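You operate a simulated robot arm through the tools that you are given. There is no shell and no other tool. Be economical: measure what you need, move in short steps, check, and stop when the job is done.

You run a simulated robot arm. Do the job below in one go: nothing can be reset, and whatever is moved stays where it is left.

Task
Touch up the chip by the red tabbed sleeve in blue, let it dry, then slide the sleeve over it.
Fine: red brush from the white pot, dipped in the blue tin, then stood in the tall pot; the coat not smeared.

It is judged by the outcome, as a careful person would: the job done as asked, and still so three seconds after it is handed in. It fails if anything else is knocked over, pushed out of place, dropped, spilled or broken.

Robot
A 7-joint arm with a two-finger parallel gripper, fixed in place. Base frame: the origin is at the foot of the arm, x ahead of it, y to its left, z up. Readings come in cm, degrees, newtons and seconds.
With the tool pointing down near the work surface it reaches from about 48 to 92 cm from the base axis. Its first joint turns from -115.0 to 115.0 degrees. Payload 3.91 kg.
Tool frame: the origin (TCP) lies between the finger pads and is the grasp point; the fingertips stand 3 cm ahead of it; z points along the fingers, y is the line along which they close. The gripper opens to 11 cm. The fingers are 2 cm wide and 1 cm thick; the gripper's body (4.8 by 11.2 cm) begins 5.5 cm behind the TCP.
Orientation is that of the tool frame in the base frame, as a unit quaternion [w, x, y, z]. With the fingers straight down and closing along the base's y, the tool's x points along the base's -x, its y along +y and its z along -z.

Tools
- The arm moves only by the tool step_arm. Its arguments are lists of equal length, an entry for each row: "translation": the shift along the base's x, y, z in units of 50 mm (1.0 is 50 mm), a list of three; "angular": the turn, a rotation vector about the base's x, y, z in units of 8 degrees (1.0 is 8 degrees), a list of three; "grip": the gripper command, from -1 (fully open) to 1 (shut), values between in proportion. In form: {"translation": [[tx, ty, tz], ...], "angular": [[ax, ay, az], ...], "grip": [grip, ...]}. A call has 1 to 20 rows; each row shifts and turns the commanded pose from where the row before left it. A call with a number of a shift or a turn outside -1 to 1 is refused whole. A row lasts 0.2 s, in which the tool goes at most 5 cm and 8.6 degrees; a call with a longer step from one row to the next is refused whole, and so is a gripper value outside its range. Where a pose cannot be reached the arm comes as near as it can. A force on the tool above 40 N (or 10 N above the force at the start of the call, whichever is more), or a blocked arm, ends the call early, and 0.2 s more pass. Each finger travels about 15.3 cm/s and halts on what it meets, pressing with about 29 N; the grip force reading is that of the motor and also rises with nothing between the fingers. The clock runs only during rows and for 0.2 s after the last one: add rows that do not move to give the fingers time. It gives the time, the measured TCP pose, the force on the tool (base axes), the opening and the grip force at its end, in the units of the frame above (readings bear some noise), with the torque about the TCP (base axes, N m) and any sound that the robot's microphone picked up.
- Cameras (640 x 400 px; columns grow to the right, rows downward): "scene" is fixed at [40.07, -65.09, 135.42]; the picture's right is [0.93, -0.37, 0.00], its down [-0.27, -0.67, -0.69] and it looks along [0.26, 0.64, -0.72] (base axes); focal length 317 px, centre (320, 200). "wrist" rides on the gripper at [7.2, 1.7, -10.3] in the tool frame; the picture's right is [-0.23, 0.97, 0.00], its down [-0.76, -0.18, -0.62] and it looks along [-0.61, -0.14, 0.78] (tool axes); focal length 222 px, centre (320, 200). There is no depth. A picture from a camera that has moved, and an enlarged one, comes with that camera's place and axes in the base frame and with its lens.
- get_image(camera): a new picture of that camera. The clock stands still meanwhile.
- slide_trunk(by): slides the trunk up (or, below 0, down) by that many cm; the arm rides with it, the base frame stays. It gives what a move gives, with no picture.
- close_up(camera, box): a new picture of the part [left, top, right, bottom] of that camera's present view, enlarged. The clock stands still meanwhile.
- job_done(): hands the job in; it is judged then, once.

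Work in short steps. Places have to be worked out from the pictures, the camera data and where the tool is seen: move nearer, look again, correct. Check each grasp and each placing, and mend what went wrong. You have 120 turns and 68 pictures in all, those below and enlarged ones among them. Open the gripper and draw the arm clear of the work before you hand the job in, unless the task says otherwise; then end with one line.

The tools are called after "Emit:" as a command line: name --argument value ..., lists and objects as JSON in quotes. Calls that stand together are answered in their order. step_arm: Moves the arm, as the interface text tells. Its arguments: {"type":"object","properties":{"translation":{"type":"array"},"angular":{"type":"array"},"grip":{"type":"array"}},"required":["translation","angular","grip"]} The other tools are called the same way: slide_trunk (by) slides the trunk up or down; get_image (camera) takes a picture; close_up (camera, box) takes an enlarged picture of a part of a camera's view; job_done () hands the job in.

At the start:

```text
t: 0.0
ee_pos: [64.93, 15.08, 95.6]
tool_rot: [-0.001, 0.0, 1.0, 0.001]
ft_force: [0.8, 0.2, -0.4]
torque: [-0.01, -0.02, 0.0]
opening: 10.99
grip_force: 0.1
trunk travel left (down, up): [-40.0, 59.0]
```

scene: 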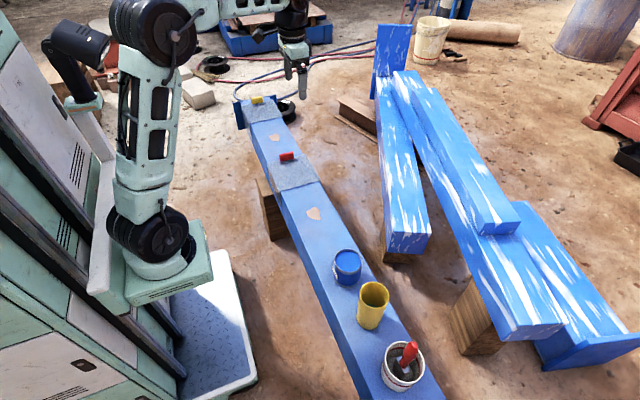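
wrist: 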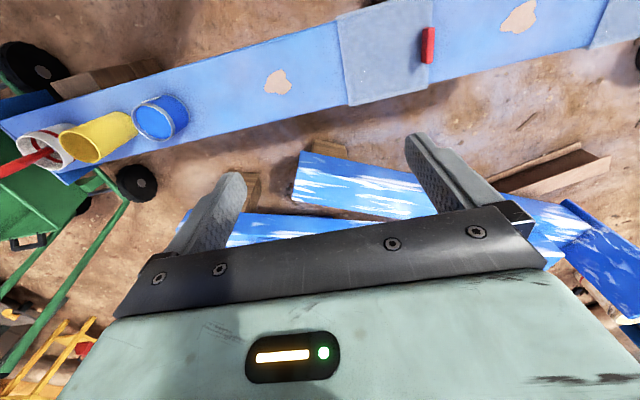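

I start by enlarging the scene around the beam to identify chips, sleeves and pots.

Emit:
close_up --camera "scene" --box '[220, 80, 380, 240]'

Emit:
close_up --camera "scene" --box '[300, 230, 460, 400]'

```text
2.50 times, centred on (300, 160) of scene
camera zoom: at [40.07, -65.09, 135.42], right [0.93, -0.37, 0.0], down [-0.27, -0.67, -0.69], along [0.26, 0.64, -0.72], focal length 792 px, centre (370, 300)
```

zoom: 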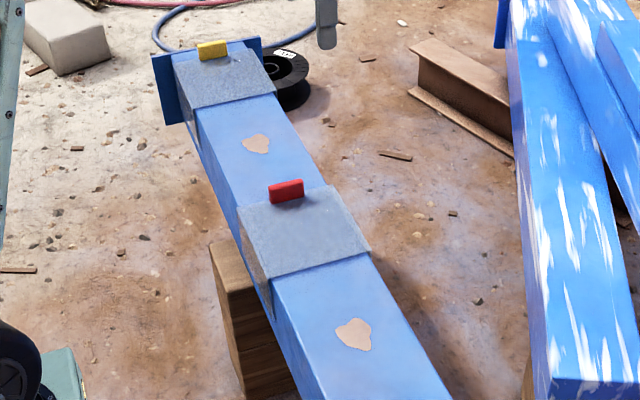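

```text
2.35 times, centred on (380, 315) of scene
camera zoom: at [40.07, -65.09, 135.42], right [0.93, -0.37, 0.0], down [-0.27, -0.67, -0.69], along [0.26, 0.64, -0.72], focal length 746 px, centre (179, -71)
```

zoom: 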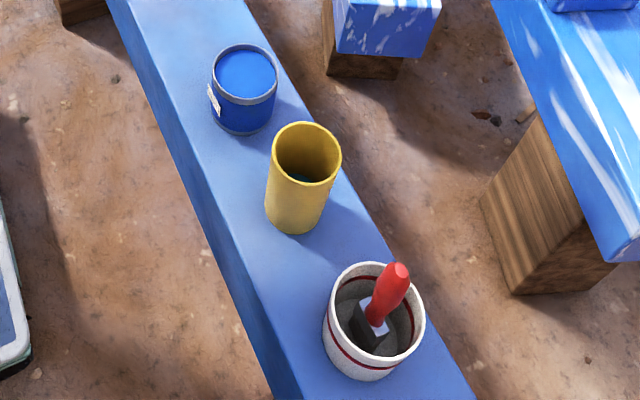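

The chip at about (66, 5, 50) is 15 cm from the red sleeve's near edge. The other chip, at y≈55, pairs with the yellow sleeve in the same way, so the first one is the target. The white pot is near (66, -52), so I move above it to look at the brush.

Emit:
step_arm --translation '[[0, -1, 0], [0, -1, 0], [0, -1, 0], [0, -1, 0], [0, -1, 0], [0, -1, 0], [0, -1, 0], [0, -1, 0], [0, -1, 0], [0, -1, 0], [0, -1, 0], [0, -1, 0], [0, 0, 0], [0, 0, 0]]' --angular '[[0, 0, 0], [0, 0, 0], [0, 0, 0], [0, 0, 0], [0, 0, 0], [0, 0, 0], [0, 0, 0], [0, 0, 0], [0, 0, 0], [0, 0, 0], [0, 0, 0], [0, 0, 0], [0, 0, 0], [0, 0, 0]]' --grip '[-1, -1, -1, -1, -1, -1, -1, -1, -1, -1, -1, -1, -1, -1]'

Emit:
get_image --camera "wrist"

Emit:
get_image --camera "scene"

```text
t: 3.0
ee_pos: [65.11, -45.17, 95.84]
tool_rot: [0.001, 0.0, 1.0, 0.0]
ft_force: [-0.5, 1.3, 0.3]
torque: [0.01, 0.03, -0.01]
opening: 11.0
grip_force: 0.0
trunk travel left (down, up): [-40.0, 59.0]
```

```text
63 pictures are left
camera wrist: at [57.97, -43.45, 106.14], right [0.23, 0.97, 0.0], down [0.76, -0.18, 0.62], along [0.61, -0.14, -0.78], focal length 222 px, centre (320, 200)
```

wrist: 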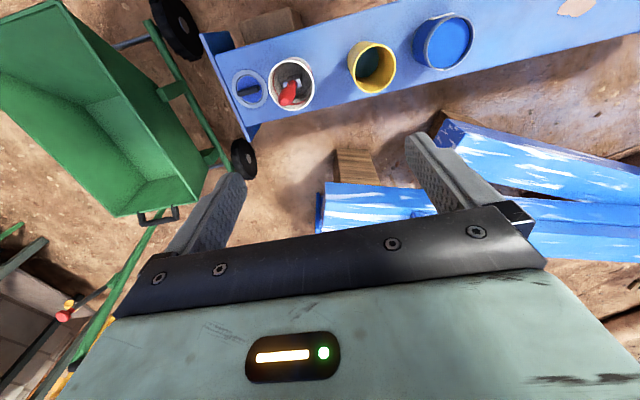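

```text
62 pictures are left
```

scene: 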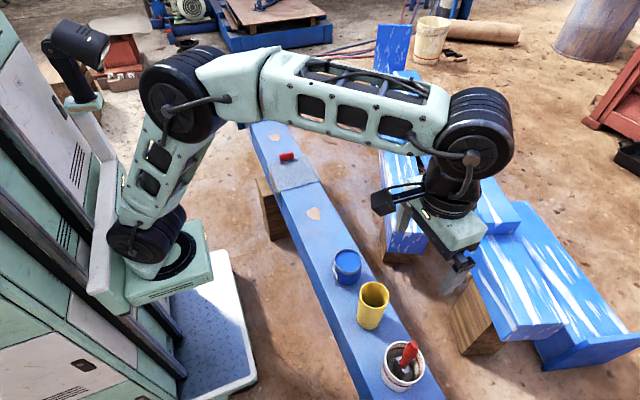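

Close-up on the pots from above.

Emit:
close_up --camera "wrist" --box '[220, 0, 480, 160]'

Emit:
close_up --camera "scene" --box '[370, 320, 450, 400]'

```text
2.46 times, centred on (350, 80) of wrist
camera zoom: at [57.97, -43.45, 106.14], right [0.23, 0.97, 0.0], down [0.76, -0.18, 0.62], along [0.61, -0.14, -0.78], focal length 547 px, centre (246, 495)
```

zoom: 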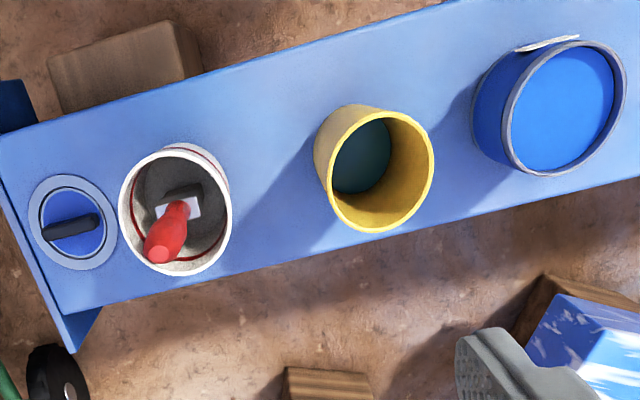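

```text
5.00 times, centred on (410, 360) of scene
camera zoom: at [40.07, -65.09, 135.42], right [0.93, -0.37, 0.0], down [-0.27, -0.67, -0.69], along [0.26, 0.64, -0.72], focal length 1584 px, centre (-130, -600)
```

zoom: 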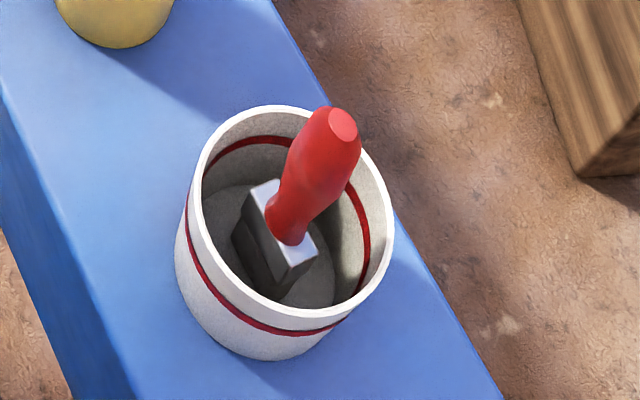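

The brush stands nearly upright in the white pot: its handle end is near (66.1, -50.9, 70.2), the pot rim is near z 60, and its head is wide along y. The tall pot is near (66, -36) with its rim near z 64. I move above the handle and check again.

Emit:
step_arm --translation '[[0.2, -0.6, 0], [0, -0.54, 0], [0, 0, -0.8], [0, 0, -0.8], [0, 0, -0.4], [0, 0, 0], [0, 0, 0]]' --angular '[[0, 0, 0], [0, 0, 0], [0, 0, 0], [0, 0, 0], [0, 0, 0], [0, 0, 0], [0, 0, 0]]' --grip '[-1, -1, -1, -1, -1, -1, -1]'

Emit:
get_image --camera "wrist"

Emit:
close_up --camera "scene" --box '[340, 270, 470, 400]'

```text
t: 4.6
ee_pos: [66.02, -50.59, 85.72]
tool_rot: [0.0, 0.001, 1.0, 0.0]
ft_force: [0.1, 0.2, -0.4]
torque: [0.01, -0.01, 0.0]
opening: 10.97
grip_force: 0.1
trunk travel left (down, up): [-40.0, 59.0]
```

```text
59 pictures are left
camera wrist: at [58.82, -48.95, 96.1], right [0.23, 0.97, 0.0], down [0.76, -0.18, 0.62], along [0.61, -0.14, -0.78], focal length 222 px, centre (320, 200)
```

wrist: 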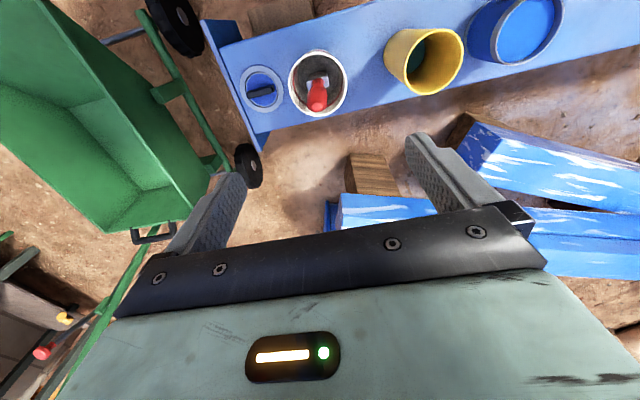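

```text
3.08 times, centred on (405, 335) of scene
camera zoom: at [40.07, -65.09, 135.42], right [0.93, -0.37, 0.0], down [-0.27, -0.67, -0.69], along [0.26, 0.64, -0.72], focal length 975 px, centre (58, -215)
```

zoom: 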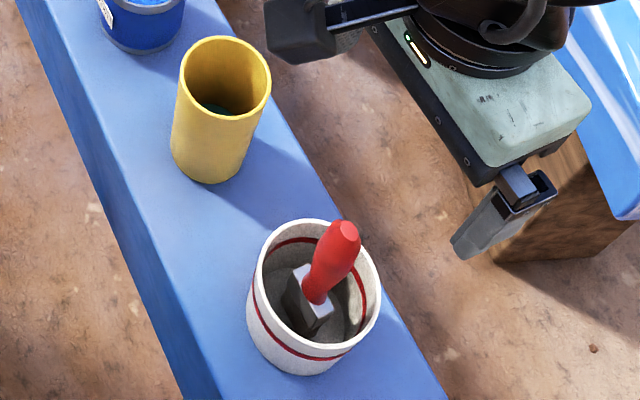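

The handle lies on the gripper's axis at about (66, -50.8). I descend over it to TCP z≈67.5 with the fingers open, keeping the fingertips above the rim.

Emit:
step_arm --translation '[[0, -0.05, -0.6], [0, 0, -0.6], [0, 0, -0.6], [0, 0, -0.6], [0, 0, -0.6], [0, 0, -0.35], [0, 0, -0.25], [0, 0, 0], [0, 0, 0]]' --angular '[[0, 0, 0], [0, 0, 0], [0, 0, 0], [0, 0, 0], [0, 0, 0], [0, 0, 0], [0, 0, 0], [0, 0, 0], [0, 0, 0]]' --grip '[-1, -1, -1, -1, -1, -1, -1, -1, -1]'

Emit:
get_image --camera "wrist"

Emit:
close_up --camera "scene" --box '[340, 270, 470, 400]'

```text
t: 6.6
ee_pos: [65.92, -51.08, 67.71]
tool_rot: [0.0, 0.0, 1.0, 0.0]
ft_force: [-0.9, 0.2, -0.3]
torque: [0.02, -0.01, 0.0]
opening: 11.0
grip_force: 0.0
trunk travel left (down, up): [-40.0, 59.0]
```

```text
57 pictures are left
camera wrist: at [58.82, -49.27, 77.99], right [0.23, 0.97, 0.0], down [0.76, -0.18, 0.62], along [0.61, -0.14, -0.78], focal length 222 px, centre (320, 200)
```

wrist: 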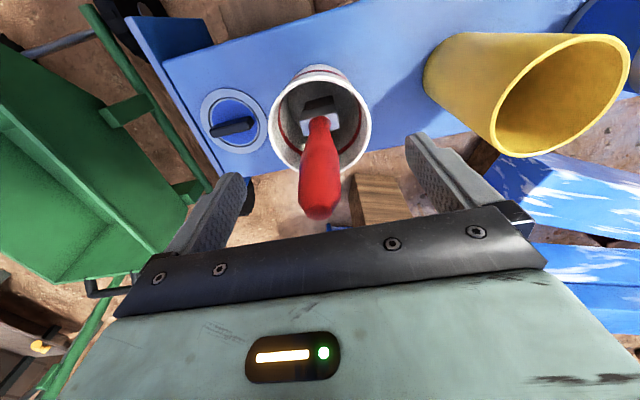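

```text
3.08 times, centred on (405, 335) of scene
camera zoom: at [40.07, -65.09, 135.42], right [0.93, -0.37, 0.0], down [-0.27, -0.67, -0.69], along [0.26, 0.64, -0.72], focal length 975 px, centre (58, -215)
```

zoom: 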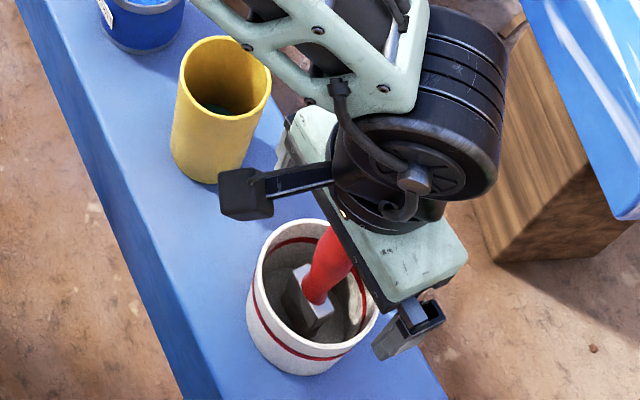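

The handle is between the fingers. I close on it and give the fingers time.

Emit:
step_arm --translation '[[0, 0.05, 0], [0, 0, 0], [0, 0, 0], [0, 0, 0], [0, 0, 0], [0, 0, 0]]' --angular '[[0, 0, 0], [0, 0, 0], [0, 0, 0], [0, 0, 0], [0, 0, 0], [0, 0, 0]]' --grip '[-0.6, -0.2, 0.2, 0.6, 1, 1]'

Emit:
get_image --camera "wrist"

```text
t: 8.0
ee_pos: [65.97, -50.68, 67.75]
tool_rot: [0.001, 0.0, 1.0, -0.001]
ft_force: [0.4, 0.2, 0.1]
torque: [0.0, 0.0, 0.0]
opening: 2.38
grip_force: 29.0
trunk travel left (down, up): [-40.0, 59.0]
```

```text
55 pictures are left
camera wrist: at [58.79, -48.96, 78.0], right [0.23, 0.97, 0.0], down [0.76, -0.18, 0.62], along [0.61, -0.14, -0.78], focal length 222 px, centre (320, 200)
```

wrist: 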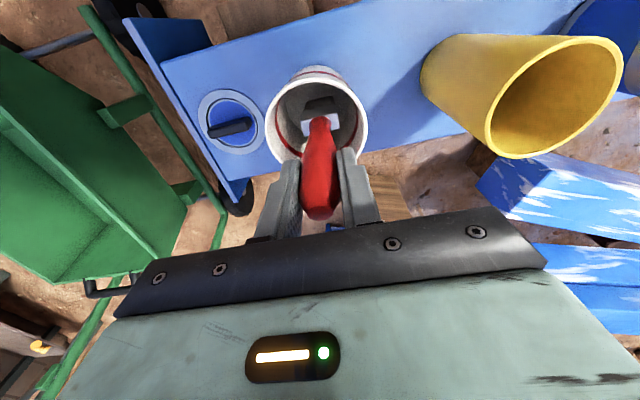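

Firm grip at 2.38 cm. I lift straight up well clear and look at the brush.

Emit:
step_arm --translation '[[0, 0, 0.4], [0, 0, 0.6], [0, 0, 0.8], [0, 0, 0.8], [0, 0, 0.8], [0, 0, 0.8], [0, 0, 0.3], [0, 0, 0]]' --angular '[[0, 0, 0], [0, 0, 0], [0, 0, 0], [0, 0, 0], [0, 0, 0], [0, 0, 0], [0, 0, 0], [0, 0, 0]]' --grip '[1, 1, 1, 1, 1, 1, 1, 1]'

Emit:
get_image --camera "wrist"

Emit:
close_up --camera "scene" --box '[320, 240, 480, 400]'

```text
t: 9.8
ee_pos: [65.71, -50.42, 89.98]
tool_rot: [0.0, 0.0, 1.0, 0.0]
ft_force: [0.0, -0.1, -0.9]
torque: [0.02, 0.0, 0.03]
opening: 2.37
grip_force: 28.9
trunk travel left (down, up): [-40.0, 59.0]
```

```text
54 pictures are left
camera wrist: at [58.61, -48.79, 100.4], right [0.23, 0.97, 0.0], down [0.76, -0.18, 0.62], along [0.61, -0.14, -0.78], focal length 222 px, centre (320, 200)
```

wrist: 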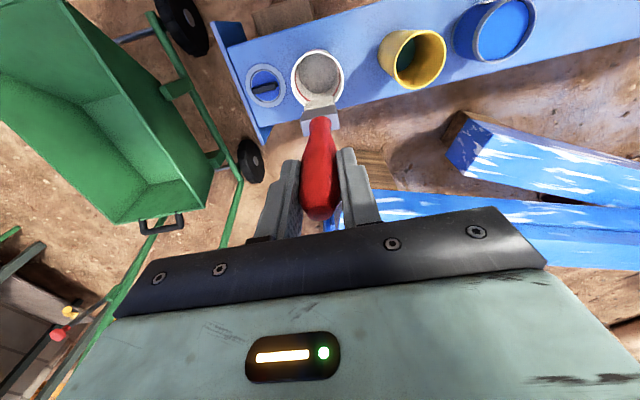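

```text
2.50 times, centred on (400, 320) of scene
camera zoom: at [40.07, -65.09, 135.42], right [0.93, -0.37, 0.0], down [-0.27, -0.67, -0.69], along [0.26, 0.64, -0.72], focal length 792 px, centre (120, -100)
```

zoom: 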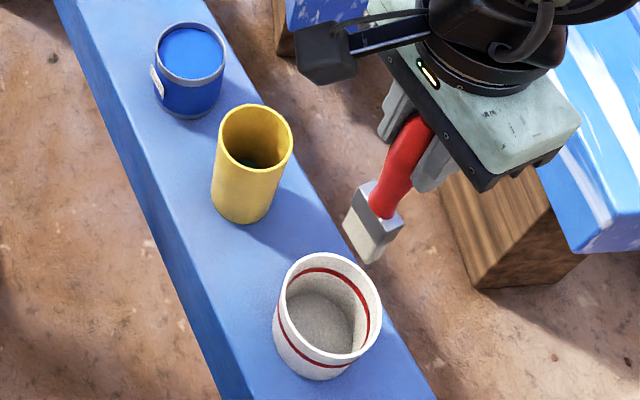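

The brush hangs straight, with its tip about 17 cm below the TCP. I carry it across to above the blue tin at (66, -22.4) and look.

Emit:
step_arm --translation '[[0.05, 0.6, 0], [0, 0.8, 0], [0, 0.8, 0], [0, 0.8, 0], [0, 0.8, 0], [0, 0.8, 0], [0, 0.6, 0], [0, 0.38, 0], [0, 0, -0.6], [0, 0, -0.6], [0, 0, -0.4], [0, 0, 0], [0, 0, 0]]' --angular '[[0, 0, 0], [0, 0, 0], [0, 0, 0], [0, 0, 0], [0, 0, 0], [0, 0, 0], [0, 0, 0], [0, 0, 0], [0, 0, 0], [0, 0, 0], [0, 0, 0], [0, 0, 0], [0, 0, 0]]' --grip '[1, 1, 1, 1, 1, 1, 1, 1, 1, 1, 1, 1, 1]'

Emit:
get_image --camera "wrist"

Emit:
close_up --camera "scene" --box '[290, 200, 420, 330]'

```text
t: 12.6
ee_pos: [66.08, -22.72, 82.1]
tool_rot: [0.0, 0.0, 1.0, -0.001]
ft_force: [0.8, 0.9, -0.3]
torque: [0.0, 0.01, 0.0]
opening: 2.35
grip_force: 29.1
trunk travel left (down, up): [-40.0, 59.0]
```

```text
52 pictures are left
camera wrist: at [59.05, -20.96, 92.38], right [0.23, 0.97, 0.0], down [0.76, -0.18, 0.62], along [0.61, -0.14, -0.78], focal length 222 px, centre (320, 200)
```

wrist: 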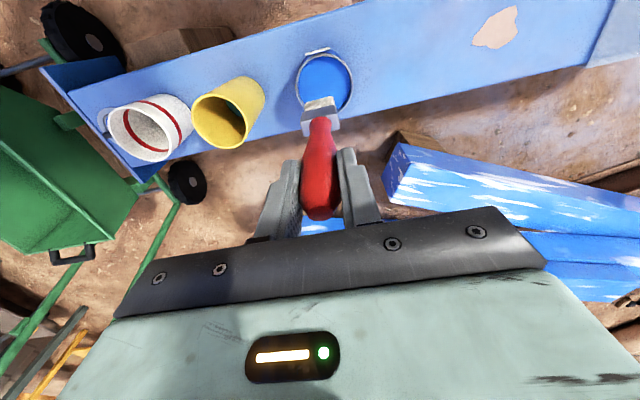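

```text
3.08 times, centred on (355, 265) of scene
camera zoom: at [40.07, -65.09, 135.42], right [0.93, -0.37, 0.0], down [-0.27, -0.67, -0.69], along [0.26, 0.64, -0.72], focal length 975 px, centre (212, 0)
```

zoom: 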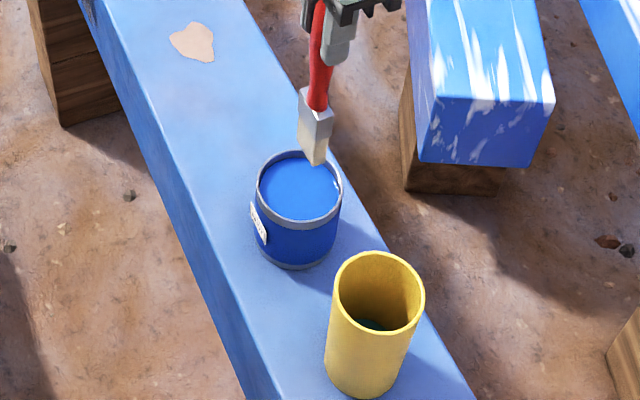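

The tin's centre is near (66, -21.9) with its rim at z≈58. I shift 0.7 cm in y and lower the tip to about the rim, then check.

Emit:
step_arm --translation '[[0, 0.15, 0], [0, 0, -0.5], [0, 0, -0.5], [0, 0, -0.4], [0, 0, -0.2], [0, 0, 0], [0, 0, 0]]' --angular '[[0, 0, 0], [0, 0, 0], [0, 0, 0], [0, 0, 0], [0, 0, 0], [0, 0, 0], [0, 0, 0]]' --grip '[1, 1, 1, 1, 1, 1, 1]'

Emit:
close_up --camera "wrist" --box '[240, 20, 400, 140]'

Emit:
close_up --camera "scene" --box '[310, 225, 390, 305]'

```text
t: 14.2
ee_pos: [66.15, -21.88, 74.15]
tool_rot: [-0.001, -0.001, 1.0, -0.001]
ft_force: [0.1, -0.3, -0.4]
torque: [0.02, -0.02, 0.01]
opening: 2.37
grip_force: 28.8
trunk travel left (down, up): [-40.0, 59.0]
```

```text
3.33 times, centred on (320, 80) of wrist
camera zoom: at [59.0, -20.26, 84.54], right [0.23, 0.97, 0.0], down [0.76, -0.18, 0.62], along [0.61, -0.14, -0.78], focal length 740 px, centre (320, 600)
```

zoom: 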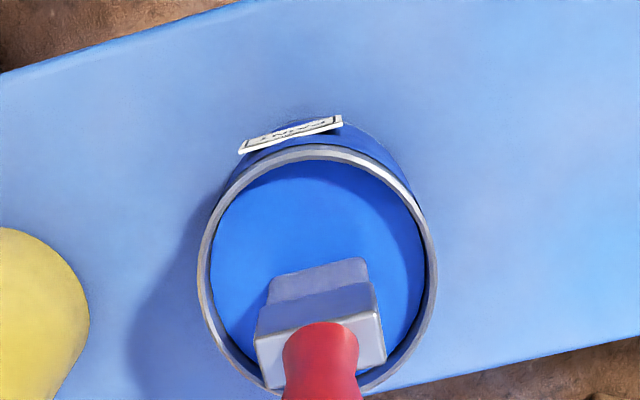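

```text
5.00 times, centred on (350, 265) of scene
camera zoom: at [40.07, -65.09, 135.42], right [0.93, -0.37, 0.0], down [-0.27, -0.67, -0.69], along [0.26, 0.64, -0.72], focal length 1584 px, centre (170, -125)
```

zoom: 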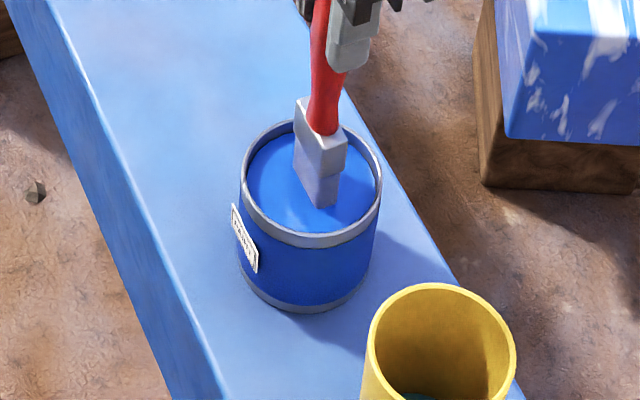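

The tip is centred over the paint, right at its surface. I dip 1.5 cm, hold briefly, and lift slowly to just above the rim to check the load.

Emit:
step_arm --translation '[[0, 0, -0.15], [0, 0, -0.15], [0, 0, 0], [0, 0, 0], [0, 0, 0], [0, 0, 0.15], [0, 0, 0.2], [0, 0, 0.3], [0, 0, 0.4], [0, 0, 0.4], [0, 0, 0], [0, 0, 0]]' --angular '[[0, 0, 0], [0, 0, 0], [0, 0, 0], [0, 0, 0], [0, 0, 0], [0, 0, 0], [0, 0, 0], [0, 0, 0], [0, 0, 0], [0, 0, 0], [0, 0, 0], [0, 0, 0]]' --grip '[1, 1, 1, 1, 1, 1, 1, 1, 1, 1, 1, 1]'

Emit:
close_up --camera "scene" --box '[310, 215, 390, 295]'

```text
t: 16.8
ee_pos: [66.03, -21.94, 79.8]
tool_rot: [0.0, 0.0, 1.0, 0.0]
ft_force: [-0.4, 0.4, -0.5]
torque: [0.0, 0.0, 0.0]
opening: 2.36
grip_force: 28.4
trunk travel left (down, up): [-40.0, 59.0]
```

```text
5.00 times, centred on (350, 255) of scene
camera zoom: at [40.07, -65.09, 135.42], right [0.93, -0.37, 0.0], down [-0.27, -0.67, -0.69], along [0.26, 0.64, -0.72], focal length 1584 px, centre (170, -75)
```

zoom: 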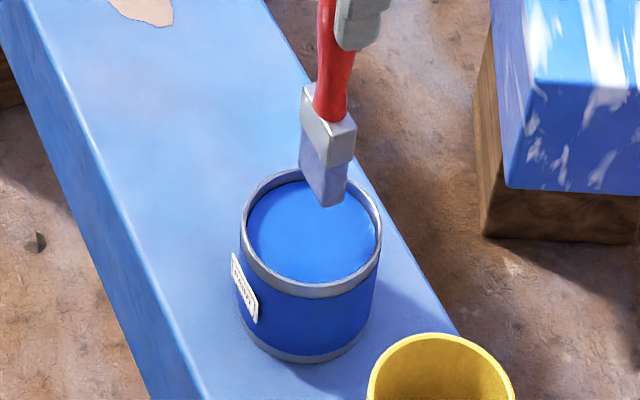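

The bristles look lavender, not clearly blue, so I check them more closely.

Emit:
close_up --camera "scene" --box '[336, 225, 366, 255]'

Emit:
close_up --camera "wrist" --box '[280, 50, 360, 140]'

```text
13.33 times, centred on (351, 240) of scene
camera zoom: at [40.07, -65.09, 135.42], right [0.93, -0.37, 0.0], down [-0.27, -0.67, -0.69], along [0.26, 0.64, -0.72], focal length 4225 px, centre (-93, -333)
```

zoom: 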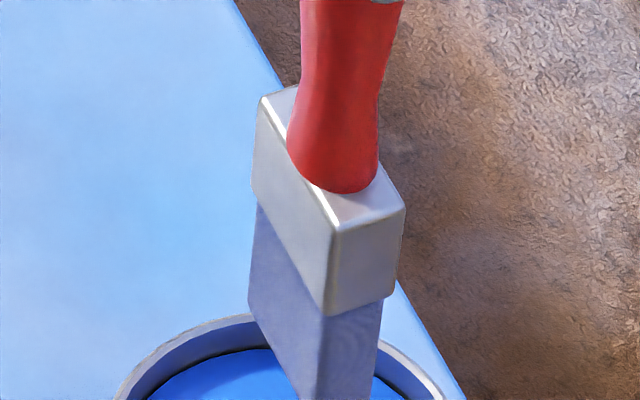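

```text
4.44 times, centred on (320, 95) of wrist
camera zoom: at [59.0, -20.22, 90.17], right [0.23, 0.97, 0.0], down [0.76, -0.18, 0.62], along [0.61, -0.14, -0.78], focal length 987 px, centre (320, 667)
```

zoom: 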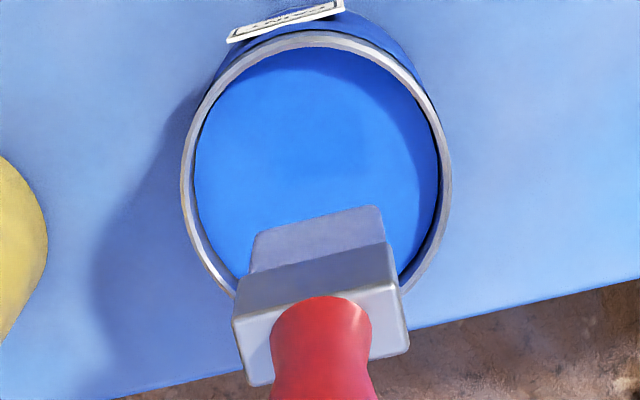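

Uncertain whether it took paint, so I dip deeper, to TCP z≈71.2 with the ferrule staying above the paint. I hold longer this time.

Emit:
step_arm --translation '[[0, 0, -0.5], [0, 0, -0.5], [0, 0, -0.3], [0, 0, -0.2], [0, 0, -0.2], [0, 0, 0], [0, 0, 0], [0, 0, 0], [0, 0, 0], [0, 0, 0]]' --angular '[[0, 0, 0], [0, 0, 0], [0, 0, 0], [0, 0, 0], [0, 0, 0], [0, 0, 0], [0, 0, 0], [0, 0, 0], [0, 0, 0], [0, 0, 0]]' --grip '[1, 1, 1, 1, 1, 1, 1, 1, 1, 1]'

Emit:
close_up --camera "scene" --box '[320, 235, 370, 285]'

```text
t: 19.0
ee_pos: [66.04, -21.82, 71.41]
tool_rot: [0.0, 0.0, 1.0, 0.0]
ft_force: [0.0, -0.1, 0.5]
torque: [-0.03, 0.01, 0.02]
opening: 2.36
grip_force: 28.7
trunk travel left (down, up): [-40.0, 59.0]
```

```text
8.00 times, centred on (345, 260) of scene
camera zoom: at [40.07, -65.09, 135.42], right [0.93, -0.37, 0.0], down [-0.27, -0.67, -0.69], along [0.26, 0.64, -0.72], focal length 2535 px, centre (120, -280)
```

zoom: 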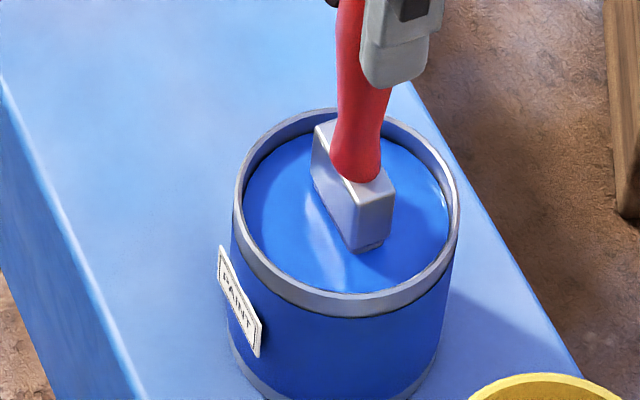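

The bristles are submerged almost to the ferrule. I lift slowly and check the colour.

Emit:
step_arm --translation '[[0, 0, 0.1], [0, 0, 0.2], [0, 0, 0.2], [0, 0, 0.3], [0, 0, 0.4], [0, 0, 0.5], [0, 0, 0], [0, 0, 0], [0, 0, 0]]' --angular '[[0, 0, 0], [0, 0, 0], [0, 0, 0], [0, 0, 0], [0, 0, 0], [0, 0, 0], [0, 0, 0], [0, 0, 0], [0, 0, 0]]' --grip '[1, 1, 1, 1, 1, 1, 1, 1, 1]'

Emit:
close_up --camera "scene" --box '[330, 225, 370, 265]'

```text
t: 21.0
ee_pos: [66.12, -21.88, 79.96]
tool_rot: [-0.001, 0.0, 1.0, 0.0]
ft_force: [0.6, -0.7, -1.4]
torque: [-0.03, 0.02, -0.01]
opening: 2.34
grip_force: 29.2
trunk travel left (down, up): [-40.0, 59.0]
```

```text
10.00 times, centred on (350, 245) of scene
camera zoom: at [40.07, -65.09, 135.42], right [0.93, -0.37, 0.0], down [-0.27, -0.67, -0.69], along [0.26, 0.64, -0.72], focal length 3169 px, centre (20, -250)
```

zoom: 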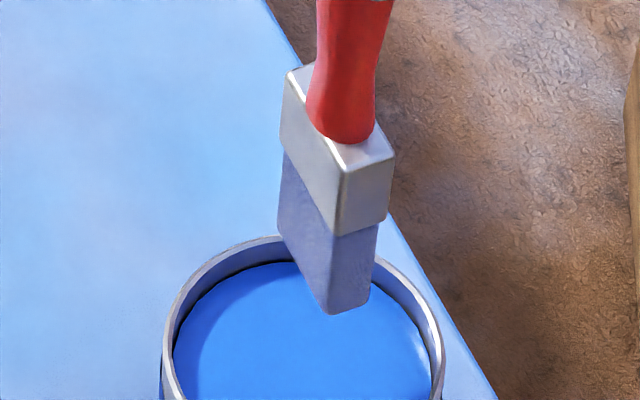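

The bristles went from cream to bluish after touching the paint, so they appear loaded. I raise a little and move toward the chip for a closer view.

Emit:
step_arm --translation '[[0, 0.4, 0.2], [0, 0.6, 0], [0, 0.8, 0], [0, 0.8, 0], [0, 0.6, 0], [0, 0, 0], [0, 0, 0]]' --angular '[[0, 0, 0], [0, 0, 0], [0, 0, 0], [0, 0, 0], [0, 0, 0], [0, 0, 0], [0, 0, 0]]' --grip '[1, 1, 1, 1, 1, 1, 1]'

Emit:
get_image --camera "wrist"

Emit:
close_up --camera "scene" --box '[270, 180, 370, 280]'

```text
t: 22.6
ee_pos: [66.17, -6.17, 80.85]
tool_rot: [0.001, 0.0, 1.0, 0.0]
ft_force: [0.3, -0.1, -0.8]
torque: [0.02, 0.01, 0.0]
opening: 2.34
grip_force: 29.4
trunk travel left (down, up): [-40.0, 59.0]
```

```text
43 pictures are left
camera wrist: at [58.97, -4.37, 91.21], right [0.23, 0.97, 0.0], down [0.76, -0.18, 0.62], along [0.61, -0.14, -0.78], focal length 222 px, centre (320, 200)
```

wrist: 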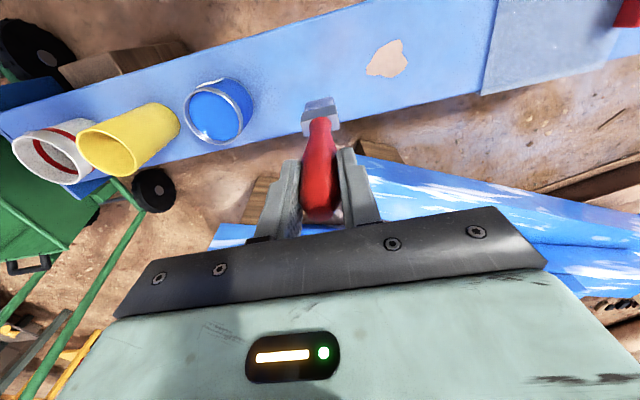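

```text
4.00 times, centred on (320, 230) of scene
camera zoom: at [40.07, -65.09, 135.42], right [0.93, -0.37, 0.0], down [-0.27, -0.67, -0.69], along [0.26, 0.64, -0.72], focal length 1268 px, centre (320, 80)
```

zoom: 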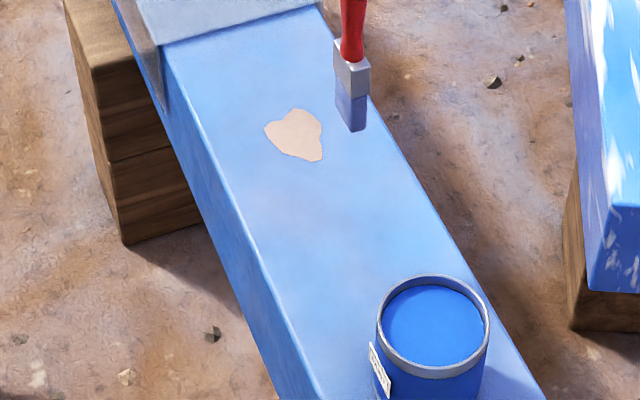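

The bristles are clearly blue now. The chip spans about x 63.7–69 and y 1.5–8.3. I move to (63.4, 3.3) and lower near the surface, keeping a few cm above it.

Emit:
step_arm --translation '[[-0.2, 0.6, 0], [-0.35, 0.8, 0], [0, 0.49, 0], [0, 0, -0.6], [0, 0, -0.6], [0, 0, -0.6], [0, 0, -0.4], [0, 0, 0], [0, 0, 0]]' --angular '[[0, 0, 0], [0, 0, 0], [0, 0, 0], [0, 0, 0], [0, 0, 0], [0, 0, 0], [0, 0, 0], [0, 0, 0], [0, 0, 0]]' --grip '[1, 1, 1, 1, 1, 1, 1, 1, 1]'

Emit:
close_up --camera "scene" --box '[280, 180, 340, 240]'

Emit:
close_up --camera "wrist" --box '[240, 20, 400, 140]'

```text
t: 24.6
ee_pos: [63.37, 3.59, 69.86]
tool_rot: [0.0, -0.001, 1.0, 0.0]
ft_force: [0.3, 0.5, -0.4]
torque: [-0.03, -0.04, 0.02]
opening: 2.34
grip_force: 28.8
trunk travel left (down, up): [-40.0, 59.0]
```

```text
6.67 times, centred on (310, 210) of scene
camera zoom: at [40.07, -65.09, 135.42], right [0.93, -0.37, 0.0], down [-0.27, -0.67, -0.69], along [0.26, 0.64, -0.72], focal length 2113 px, centre (387, 133)
```

zoom: 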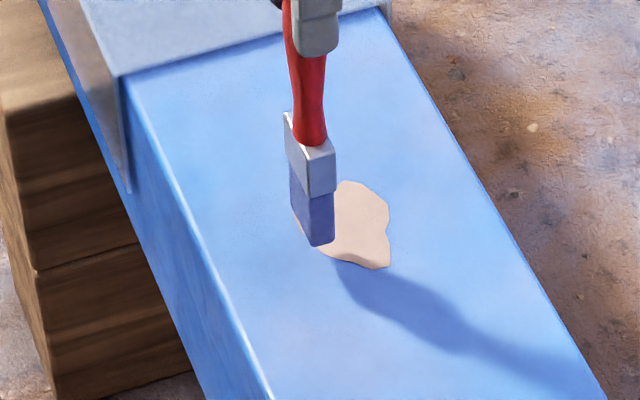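

```text
3.33 times, centred on (320, 80) of wrist
camera zoom: at [56.21, 5.28, 80.16], right [0.23, 0.97, 0.0], down [0.76, -0.18, 0.62], along [0.61, -0.14, -0.78], focal length 740 px, centre (320, 600)
```

zoom: 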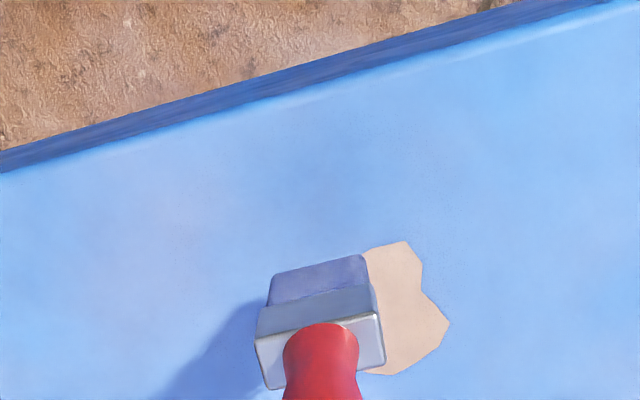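

The brush is over the chip's -x, -y corner with its tip about 3 cm above the surface. I lower in small steps, watching the force.

Emit:
step_arm --translation '[[0, -0.05, -0.2], [0, 0, -0.15], [0, 0, -0.1], [0, 0, -0.05], [0, 0, -0.05], [0, 0, 0]]' --angular '[[0, 0, 0], [0, 0, 0], [0, 0, 0], [0, 0, 0], [0, 0, 0], [0, 0, 0]]' --grip '[1, 1, 1, 1, 1, 1]'

Emit:
close_up --camera "scene" --box '[280, 180, 340, 240]'

```text
t: 26.0
ee_pos: [63.3, 3.27, 67.2]
tool_rot: [0.0, 0.0, 1.0, 0.0]
ft_force: [-0.9, -0.9, 11.4]
torque: [-0.07, 0.24, 0.01]
opening: 2.33
grip_force: 29.4
trunk travel left (down, up): [-40.0, 59.0]
```

```text
6.67 times, centred on (310, 210) of scene
camera zoom: at [40.07, -65.09, 135.42], right [0.93, -0.37, 0.0], down [-0.27, -0.67, -0.69], along [0.26, 0.64, -0.72], focal length 2113 px, centre (387, 133)
```

zoom: 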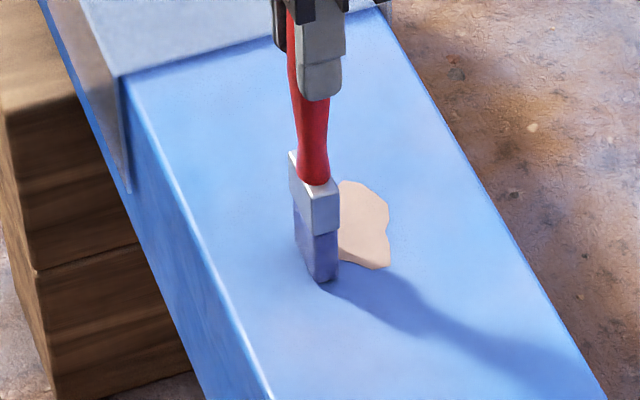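

Contact at z≈67.2 with 11 N. I ease off slightly and sweep along +x.

Emit:
step_arm --translation '[[0.05, 0, 0.02], [0.15, 0, 0], [0.15, 0, 0], [0.15, 0, 0], [0.15, 0, 0], [0.15, 0, 0], [0.15, 0, 0], [0.15, 0, 0], [0.15, 0, 0], [0, 0, 0]]' --angular '[[0, 0, 0], [0, 0, 0], [0, 0, 0], [0, 0, 0], [0, 0, 0], [0, 0, 0], [0, 0, 0], [0, 0, 0], [0, 0, 0], [0, 0, 0]]' --grip '[1, 1, 1, 1, 1, 1, 1, 1, 1, 1]'

Emit:
close_up --camera "scene" --box '[280, 180, 340, 240]'

```text
t: 28.2
ee_pos: [69.75, 3.26, 67.17]
tool_rot: [-0.001, 0.0, 1.0, 0.0]
ft_force: [-0.1, -0.2, -0.5]
torque: [-0.02, -0.02, 0.01]
opening: 2.33
grip_force: 29.1
trunk travel left (down, up): [-40.0, 59.0]
```

```text
6.67 times, centred on (310, 210) of scene
camera zoom: at [40.07, -65.09, 135.42], right [0.93, -0.37, 0.0], down [-0.27, -0.67, -0.69], along [0.26, 0.64, -0.72], focal length 2113 px, centre (387, 133)
```

zoom: 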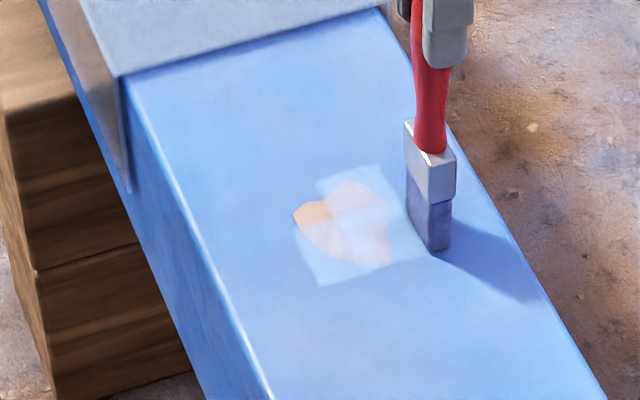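

The first pass left a thin wet coat, with the upper-left part of the chip still missing. I shift +y by 3 cm and sweep back along -x with slight pressure.

Emit:
step_arm --translation '[[0, 0.3, 0], [0, 0.3, -0.02], [-0.15, 0, -0.01], [-0.15, 0, 0], [-0.15, 0, 0], [-0.15, 0, 0], [-0.15, 0, 0], [-0.15, 0, 0], [-0.15, 0, 0], [-0.15, 0, 0], [-0.15, 0, 0], [0, 0, 0]]' --angular '[[0, 0, 0], [0, 0, 0], [0, 0, 0], [0, 0, 0], [0, 0, 0], [0, 0, 0], [0, 0, 0], [0, 0, 0], [0, 0, 0], [0, 0, 0], [0, 0, 0], [0, 0, 0]]' --grip '[1, 1, 1, 1, 1, 1, 1, 1, 1, 1, 1, 1]'

Emit:
close_up --camera "scene" --box '[280, 180, 340, 240]'

```text
t: 30.8
ee_pos: [62.91, 6.35, 67.1]
tool_rot: [0.0, 0.001, 1.0, 0.0]
ft_force: [0.9, -0.1, -0.9]
torque: [0.0, 0.04, 0.02]
opening: 2.37
grip_force: 28.8
trunk travel left (down, up): [-40.0, 59.0]
```

```text
6.67 times, centred on (310, 210) of scene
camera zoom: at [40.07, -65.09, 135.42], right [0.93, -0.37, 0.0], down [-0.27, -0.67, -0.69], along [0.26, 0.64, -0.72], focal length 2113 px, centre (387, 133)
```

zoom: 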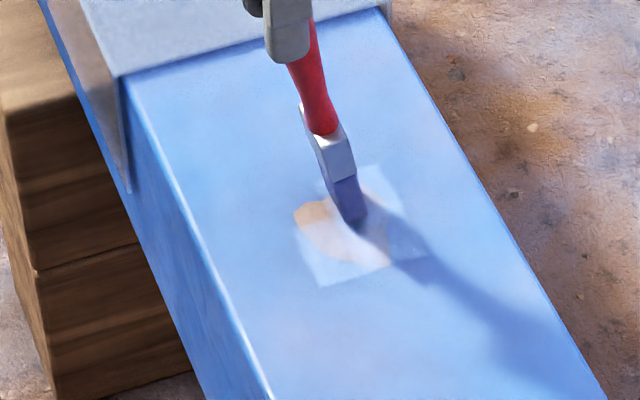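

The brush has pivoted in the grip about y, its tip lagging toward +x. I look with the wrist camera before continuing.

Emit:
close_up --camera "wrist" --box '[220, 40, 420, 240]'

```text
2.00 times, centred on (320, 140) of wrist
camera zoom: at [55.73, 8.04, 77.46], right [0.23, 0.97, 0.0], down [0.76, -0.18, 0.62], along [0.61, -0.14, -0.78], focal length 444 px, centre (320, 320)
```

zoom: 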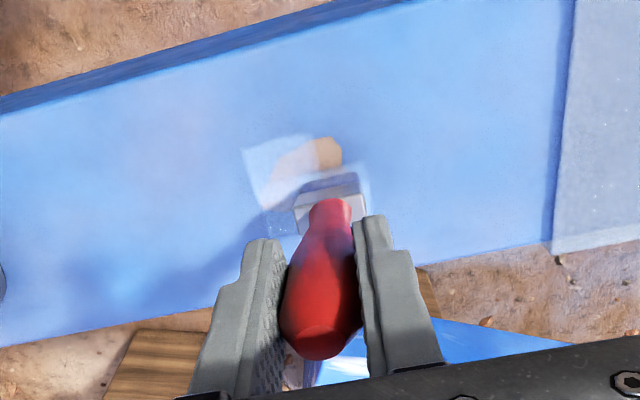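

The tip is at about (66.4, 6.3) and the missed patch is at (64.5, 6.4). Turning the tool 12° about +y straightens the brush and sweeps the tip over the patch.

Emit:
step_arm --translation '[[0, 0, 0], [0, 0, 0], [0, 0, 0], [0, 0, 0], [0, 0, 0], [0, 0, 0], [0, 0, 0]]' --angular '[[0, 0.3, 0], [0, 0.3, 0], [0, 0.3, 0], [0, 0.3, 0], [0, 0.3, 0], [0, 0, 0], [0, 0, 0]]' --grip '[1, 1, 1, 1, 1, 1, 1]'

Emit:
close_up --camera "scene" --box '[280, 180, 340, 240]'

```text
t: 32.4
ee_pos: [62.97, 6.31, 67.17]
tool_rot: [-0.104, 0.001, 0.995, 0.0]
ft_force: [3.1, 0.8, 12.9]
torque: [0.01, -0.56, -0.01]
opening: 2.38
grip_force: 28.9
trunk travel left (down, up): [-40.0, 59.0]
```

```text
6.67 times, centred on (310, 210) of scene
camera zoom: at [40.07, -65.09, 135.42], right [0.93, -0.37, 0.0], down [-0.27, -0.67, -0.69], along [0.26, 0.64, -0.72], focal length 2113 px, centre (387, 133)
```

zoom: 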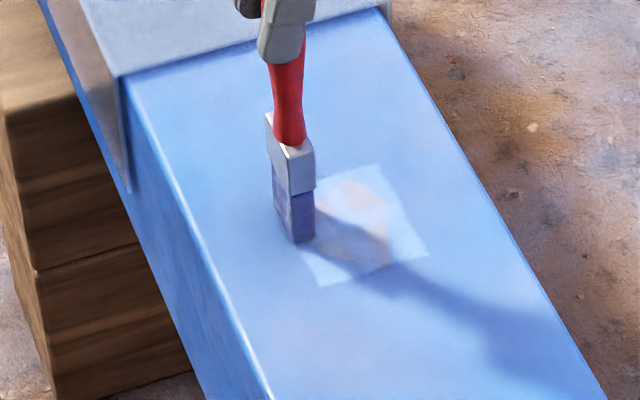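

The brush is upright again and touching. I lift straight up to check coverage.

Emit:
step_arm --translation '[[0, 0, 0.3], [0, 0, 0.6], [0, 0, 0.8], [-0.4, 0, 0.6], [0, 0, 0], [0, 0, 0]]' --angular '[[0, 0, 0], [0, 0, 0], [0, 0, 0], [0, 0, 0], [0, 0, 0], [0, 0, 0]]' --grip '[1, 1, 1, 1, 1, 1]'

Emit:
close_up --camera "scene" --box '[280, 170, 340, 230]'

Emit:
close_up --camera "wrist" --box '[240, 20, 440, 220]'

```text
t: 33.8
ee_pos: [60.74, 6.01, 78.77]
tool_rot: [-0.105, 0.0, 0.994, 0.0]
ft_force: [-0.4, 0.8, -1.1]
torque: [-0.01, 0.0, -0.01]
opening: 2.33
grip_force: 29.0
trunk travel left (down, up): [-40.0, 59.0]
```

```text
6.67 times, centred on (310, 200) of scene
camera zoom: at [40.07, -65.09, 135.42], right [0.93, -0.37, 0.0], down [-0.27, -0.67, -0.69], along [0.26, 0.64, -0.72], focal length 2113 px, centre (387, 200)
```

zoom: 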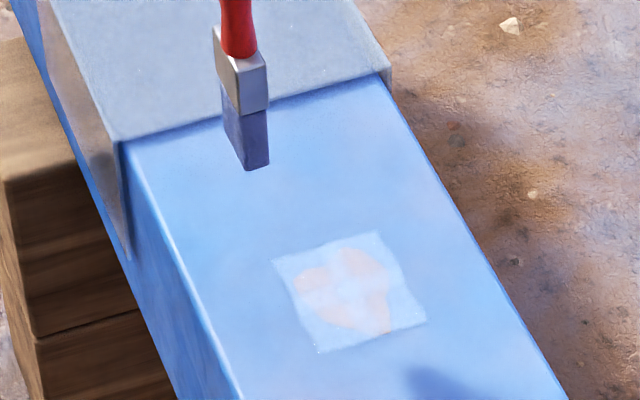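

```text
2.00 times, centred on (340, 120) of wrist
camera zoom: at [55.83, 7.76, 90.38], right [0.22, 0.97, -0.05], down [0.87, -0.18, 0.45], along [0.43, -0.14, -0.89], focal length 444 px, centre (280, 360)
```

zoom: 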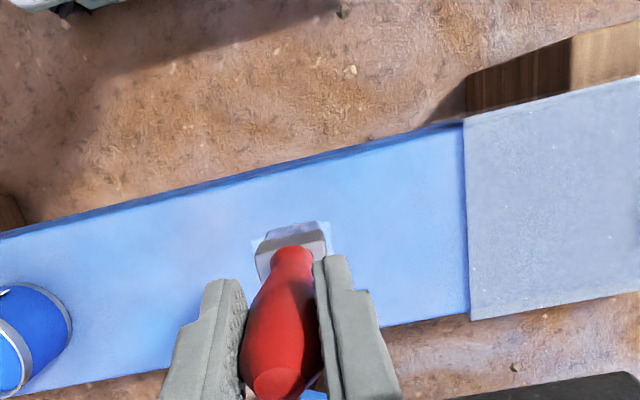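

The coat covers most of the chip; I zoom on its lower edge, where the chip's point may stick out.

Emit:
close_up --camera "scene" --box '[302, 200, 324, 226]'

```text
15.38 times, centred on (313, 213) of scene
camera zoom: at [40.07, -65.09, 135.42], right [0.93, -0.37, 0.0], down [-0.27, -0.67, -0.69], along [0.26, 0.64, -0.72], focal length 4875 px, centre (428, 0)
```

zoom: 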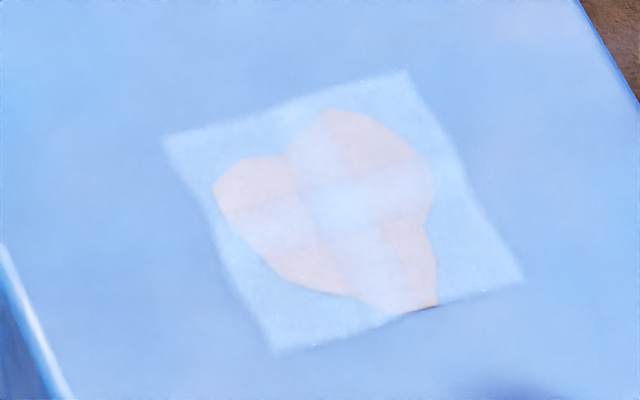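

The coat is thin and the chip still shows through, with its low tip right at the edge. I add more passes, starting at y≈2.6, going down just to contact height first.

Emit:
step_arm --translation '[[0.5, -0.68, 0], [0, 0, -0.8], [0, 0, -0.8], [0, 0, -0.5], [0, 0, -0.1], [0, 0, -0.06], [0, 0, -0.04], [0, 0, 0]]' --angular '[[0, 0, 0], [0, 0, 0], [0, 0, 0], [0, 0, 0], [0, 0, 0], [0, 0, 0], [0, 0, 0], [0, 0, 0]]' --grip '[1, 1, 1, 1, 1, 1, 1, 1]'

```text
t: 35.6
ee_pos: [63.48, 2.92, 67.13]
tool_rot: [-0.105, 0.0, 0.994, 0.0]
ft_force: [0.2, -0.4, 3.2]
torque: [-0.04, 0.02, 0.01]
opening: 2.33
grip_force: 29.2
trunk travel left (down, up): [-40.0, 59.0]
```

Light contact (3 N). I sweep +x at this height, shift -y slightly, and stop past the edge.

Emit:
step_arm --translation '[[0.1, -0.06, 0], [0.15, 0, 0], [0.15, 0, 0], [0.15, 0, 0], [0.15, 0, 0], [0.15, 0, 0], [0.15, 0, 0], [0.15, 0, 0], [0.1, 0, 0], [0, 0, 0.2], [0, 0.45, 0.2], [0, 0, 0]]' --angular '[[0, 0, 0], [0, 0, 0], [0, 0, 0], [0, 0, 0], [0, 0, 0], [0, 0, 0], [0, 0, 0], [0, 0, 0], [0, 0, 0], [0, 0, 0], [0, 0, 0], [0, 0, 0]]' --grip '[1, 1, 1, 1, 1, 1, 1, 1, 1, 1, 1, 1]'

Emit:
close_up --camera "scene" --box '[292, 175, 342, 230]'

```text
t: 38.2
ee_pos: [69.58, 4.84, 69.3]
tool_rot: [-0.104, 0.001, 0.995, 0.0]
ft_force: [0.2, 0.1, -0.8]
torque: [-0.03, 0.01, 0.02]
opening: 2.36
grip_force: 29.1
trunk travel left (down, up): [-40.0, 59.0]
```

```text
7.27 times, centred on (317, 202) of scene
camera zoom: at [40.07, -65.09, 135.42], right [0.93, -0.37, 0.0], down [-0.27, -0.67, -0.69], along [0.26, 0.64, -0.72], focal length 2305 px, centre (342, 182)
```

zoom: 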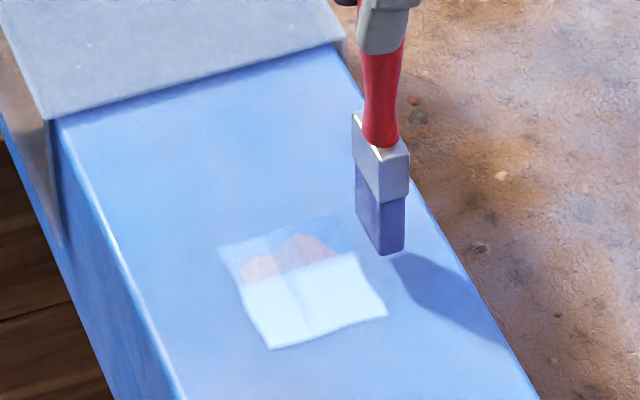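

The lower half is now opaque. I repeat the same +x sweep for the upper half at y≈6.8, crossing back with the brush lifted.

Emit:
step_arm --translation '[[-0.6, 0.38, 0.3], [-0.65, 0, 0], [0, 0, -0.4], [0, 0, -0.25], [0, 0, -0.08], [0.1, 0, 0], [0.15, 0, 0], [0.15, 0, 0], [0.15, 0, 0], [0.15, 0, 0], [0.15, 0, 0], [0.15, 0, 0], [0.15, 0, 0], [0.1, 0, 0], [0, 0, 0.2], [0.2, 0, 0.4], [0, 0, 0.4], [0, 0, 0]]' --angular '[[0, 0, 0], [0, 0, 0], [0, 0, 0], [0, 0, 0], [0, 0, 0], [0, 0, 0], [0, 0, 0], [0, 0, 0], [0, 0, 0], [0, 0, 0], [0, 0, 0], [0, 0, 0], [0, 0, 0], [0, 0, 0], [0, 0, 0], [0, 0, 0], [0, 0, 0], [0, 0, 0]]' --grip '[1, 1, 1, 1, 1, 1, 1, 1, 1, 1, 1, 1, 1, 1, 1, 1, 1, 1]'

Emit:
close_up --camera "scene" --box '[292, 175, 342, 230]'

```text
t: 42.0
ee_pos: [70.61, 6.65, 71.98]
tool_rot: [-0.105, 0.0, 0.994, 0.001]
ft_force: [-0.2, -0.5, -0.7]
torque: [0.02, 0.0, 0.01]
opening: 2.35
grip_force: 28.5
trunk travel left (down, up): [-40.0, 59.0]
```

```text
7.27 times, centred on (317, 202) of scene
camera zoom: at [40.07, -65.09, 135.42], right [0.93, -0.37, 0.0], down [-0.27, -0.67, -0.69], along [0.26, 0.64, -0.72], focal length 2305 px, centre (342, 182)
```

zoom: 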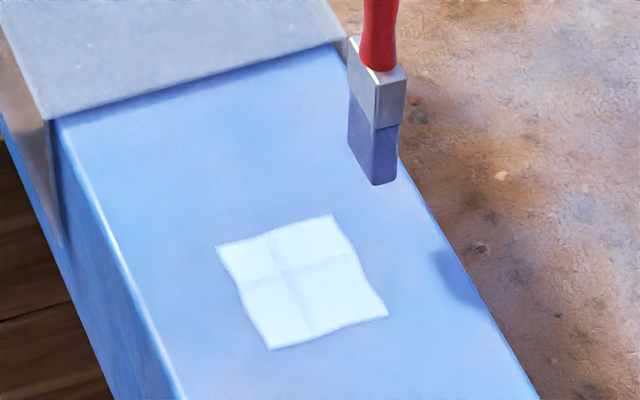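

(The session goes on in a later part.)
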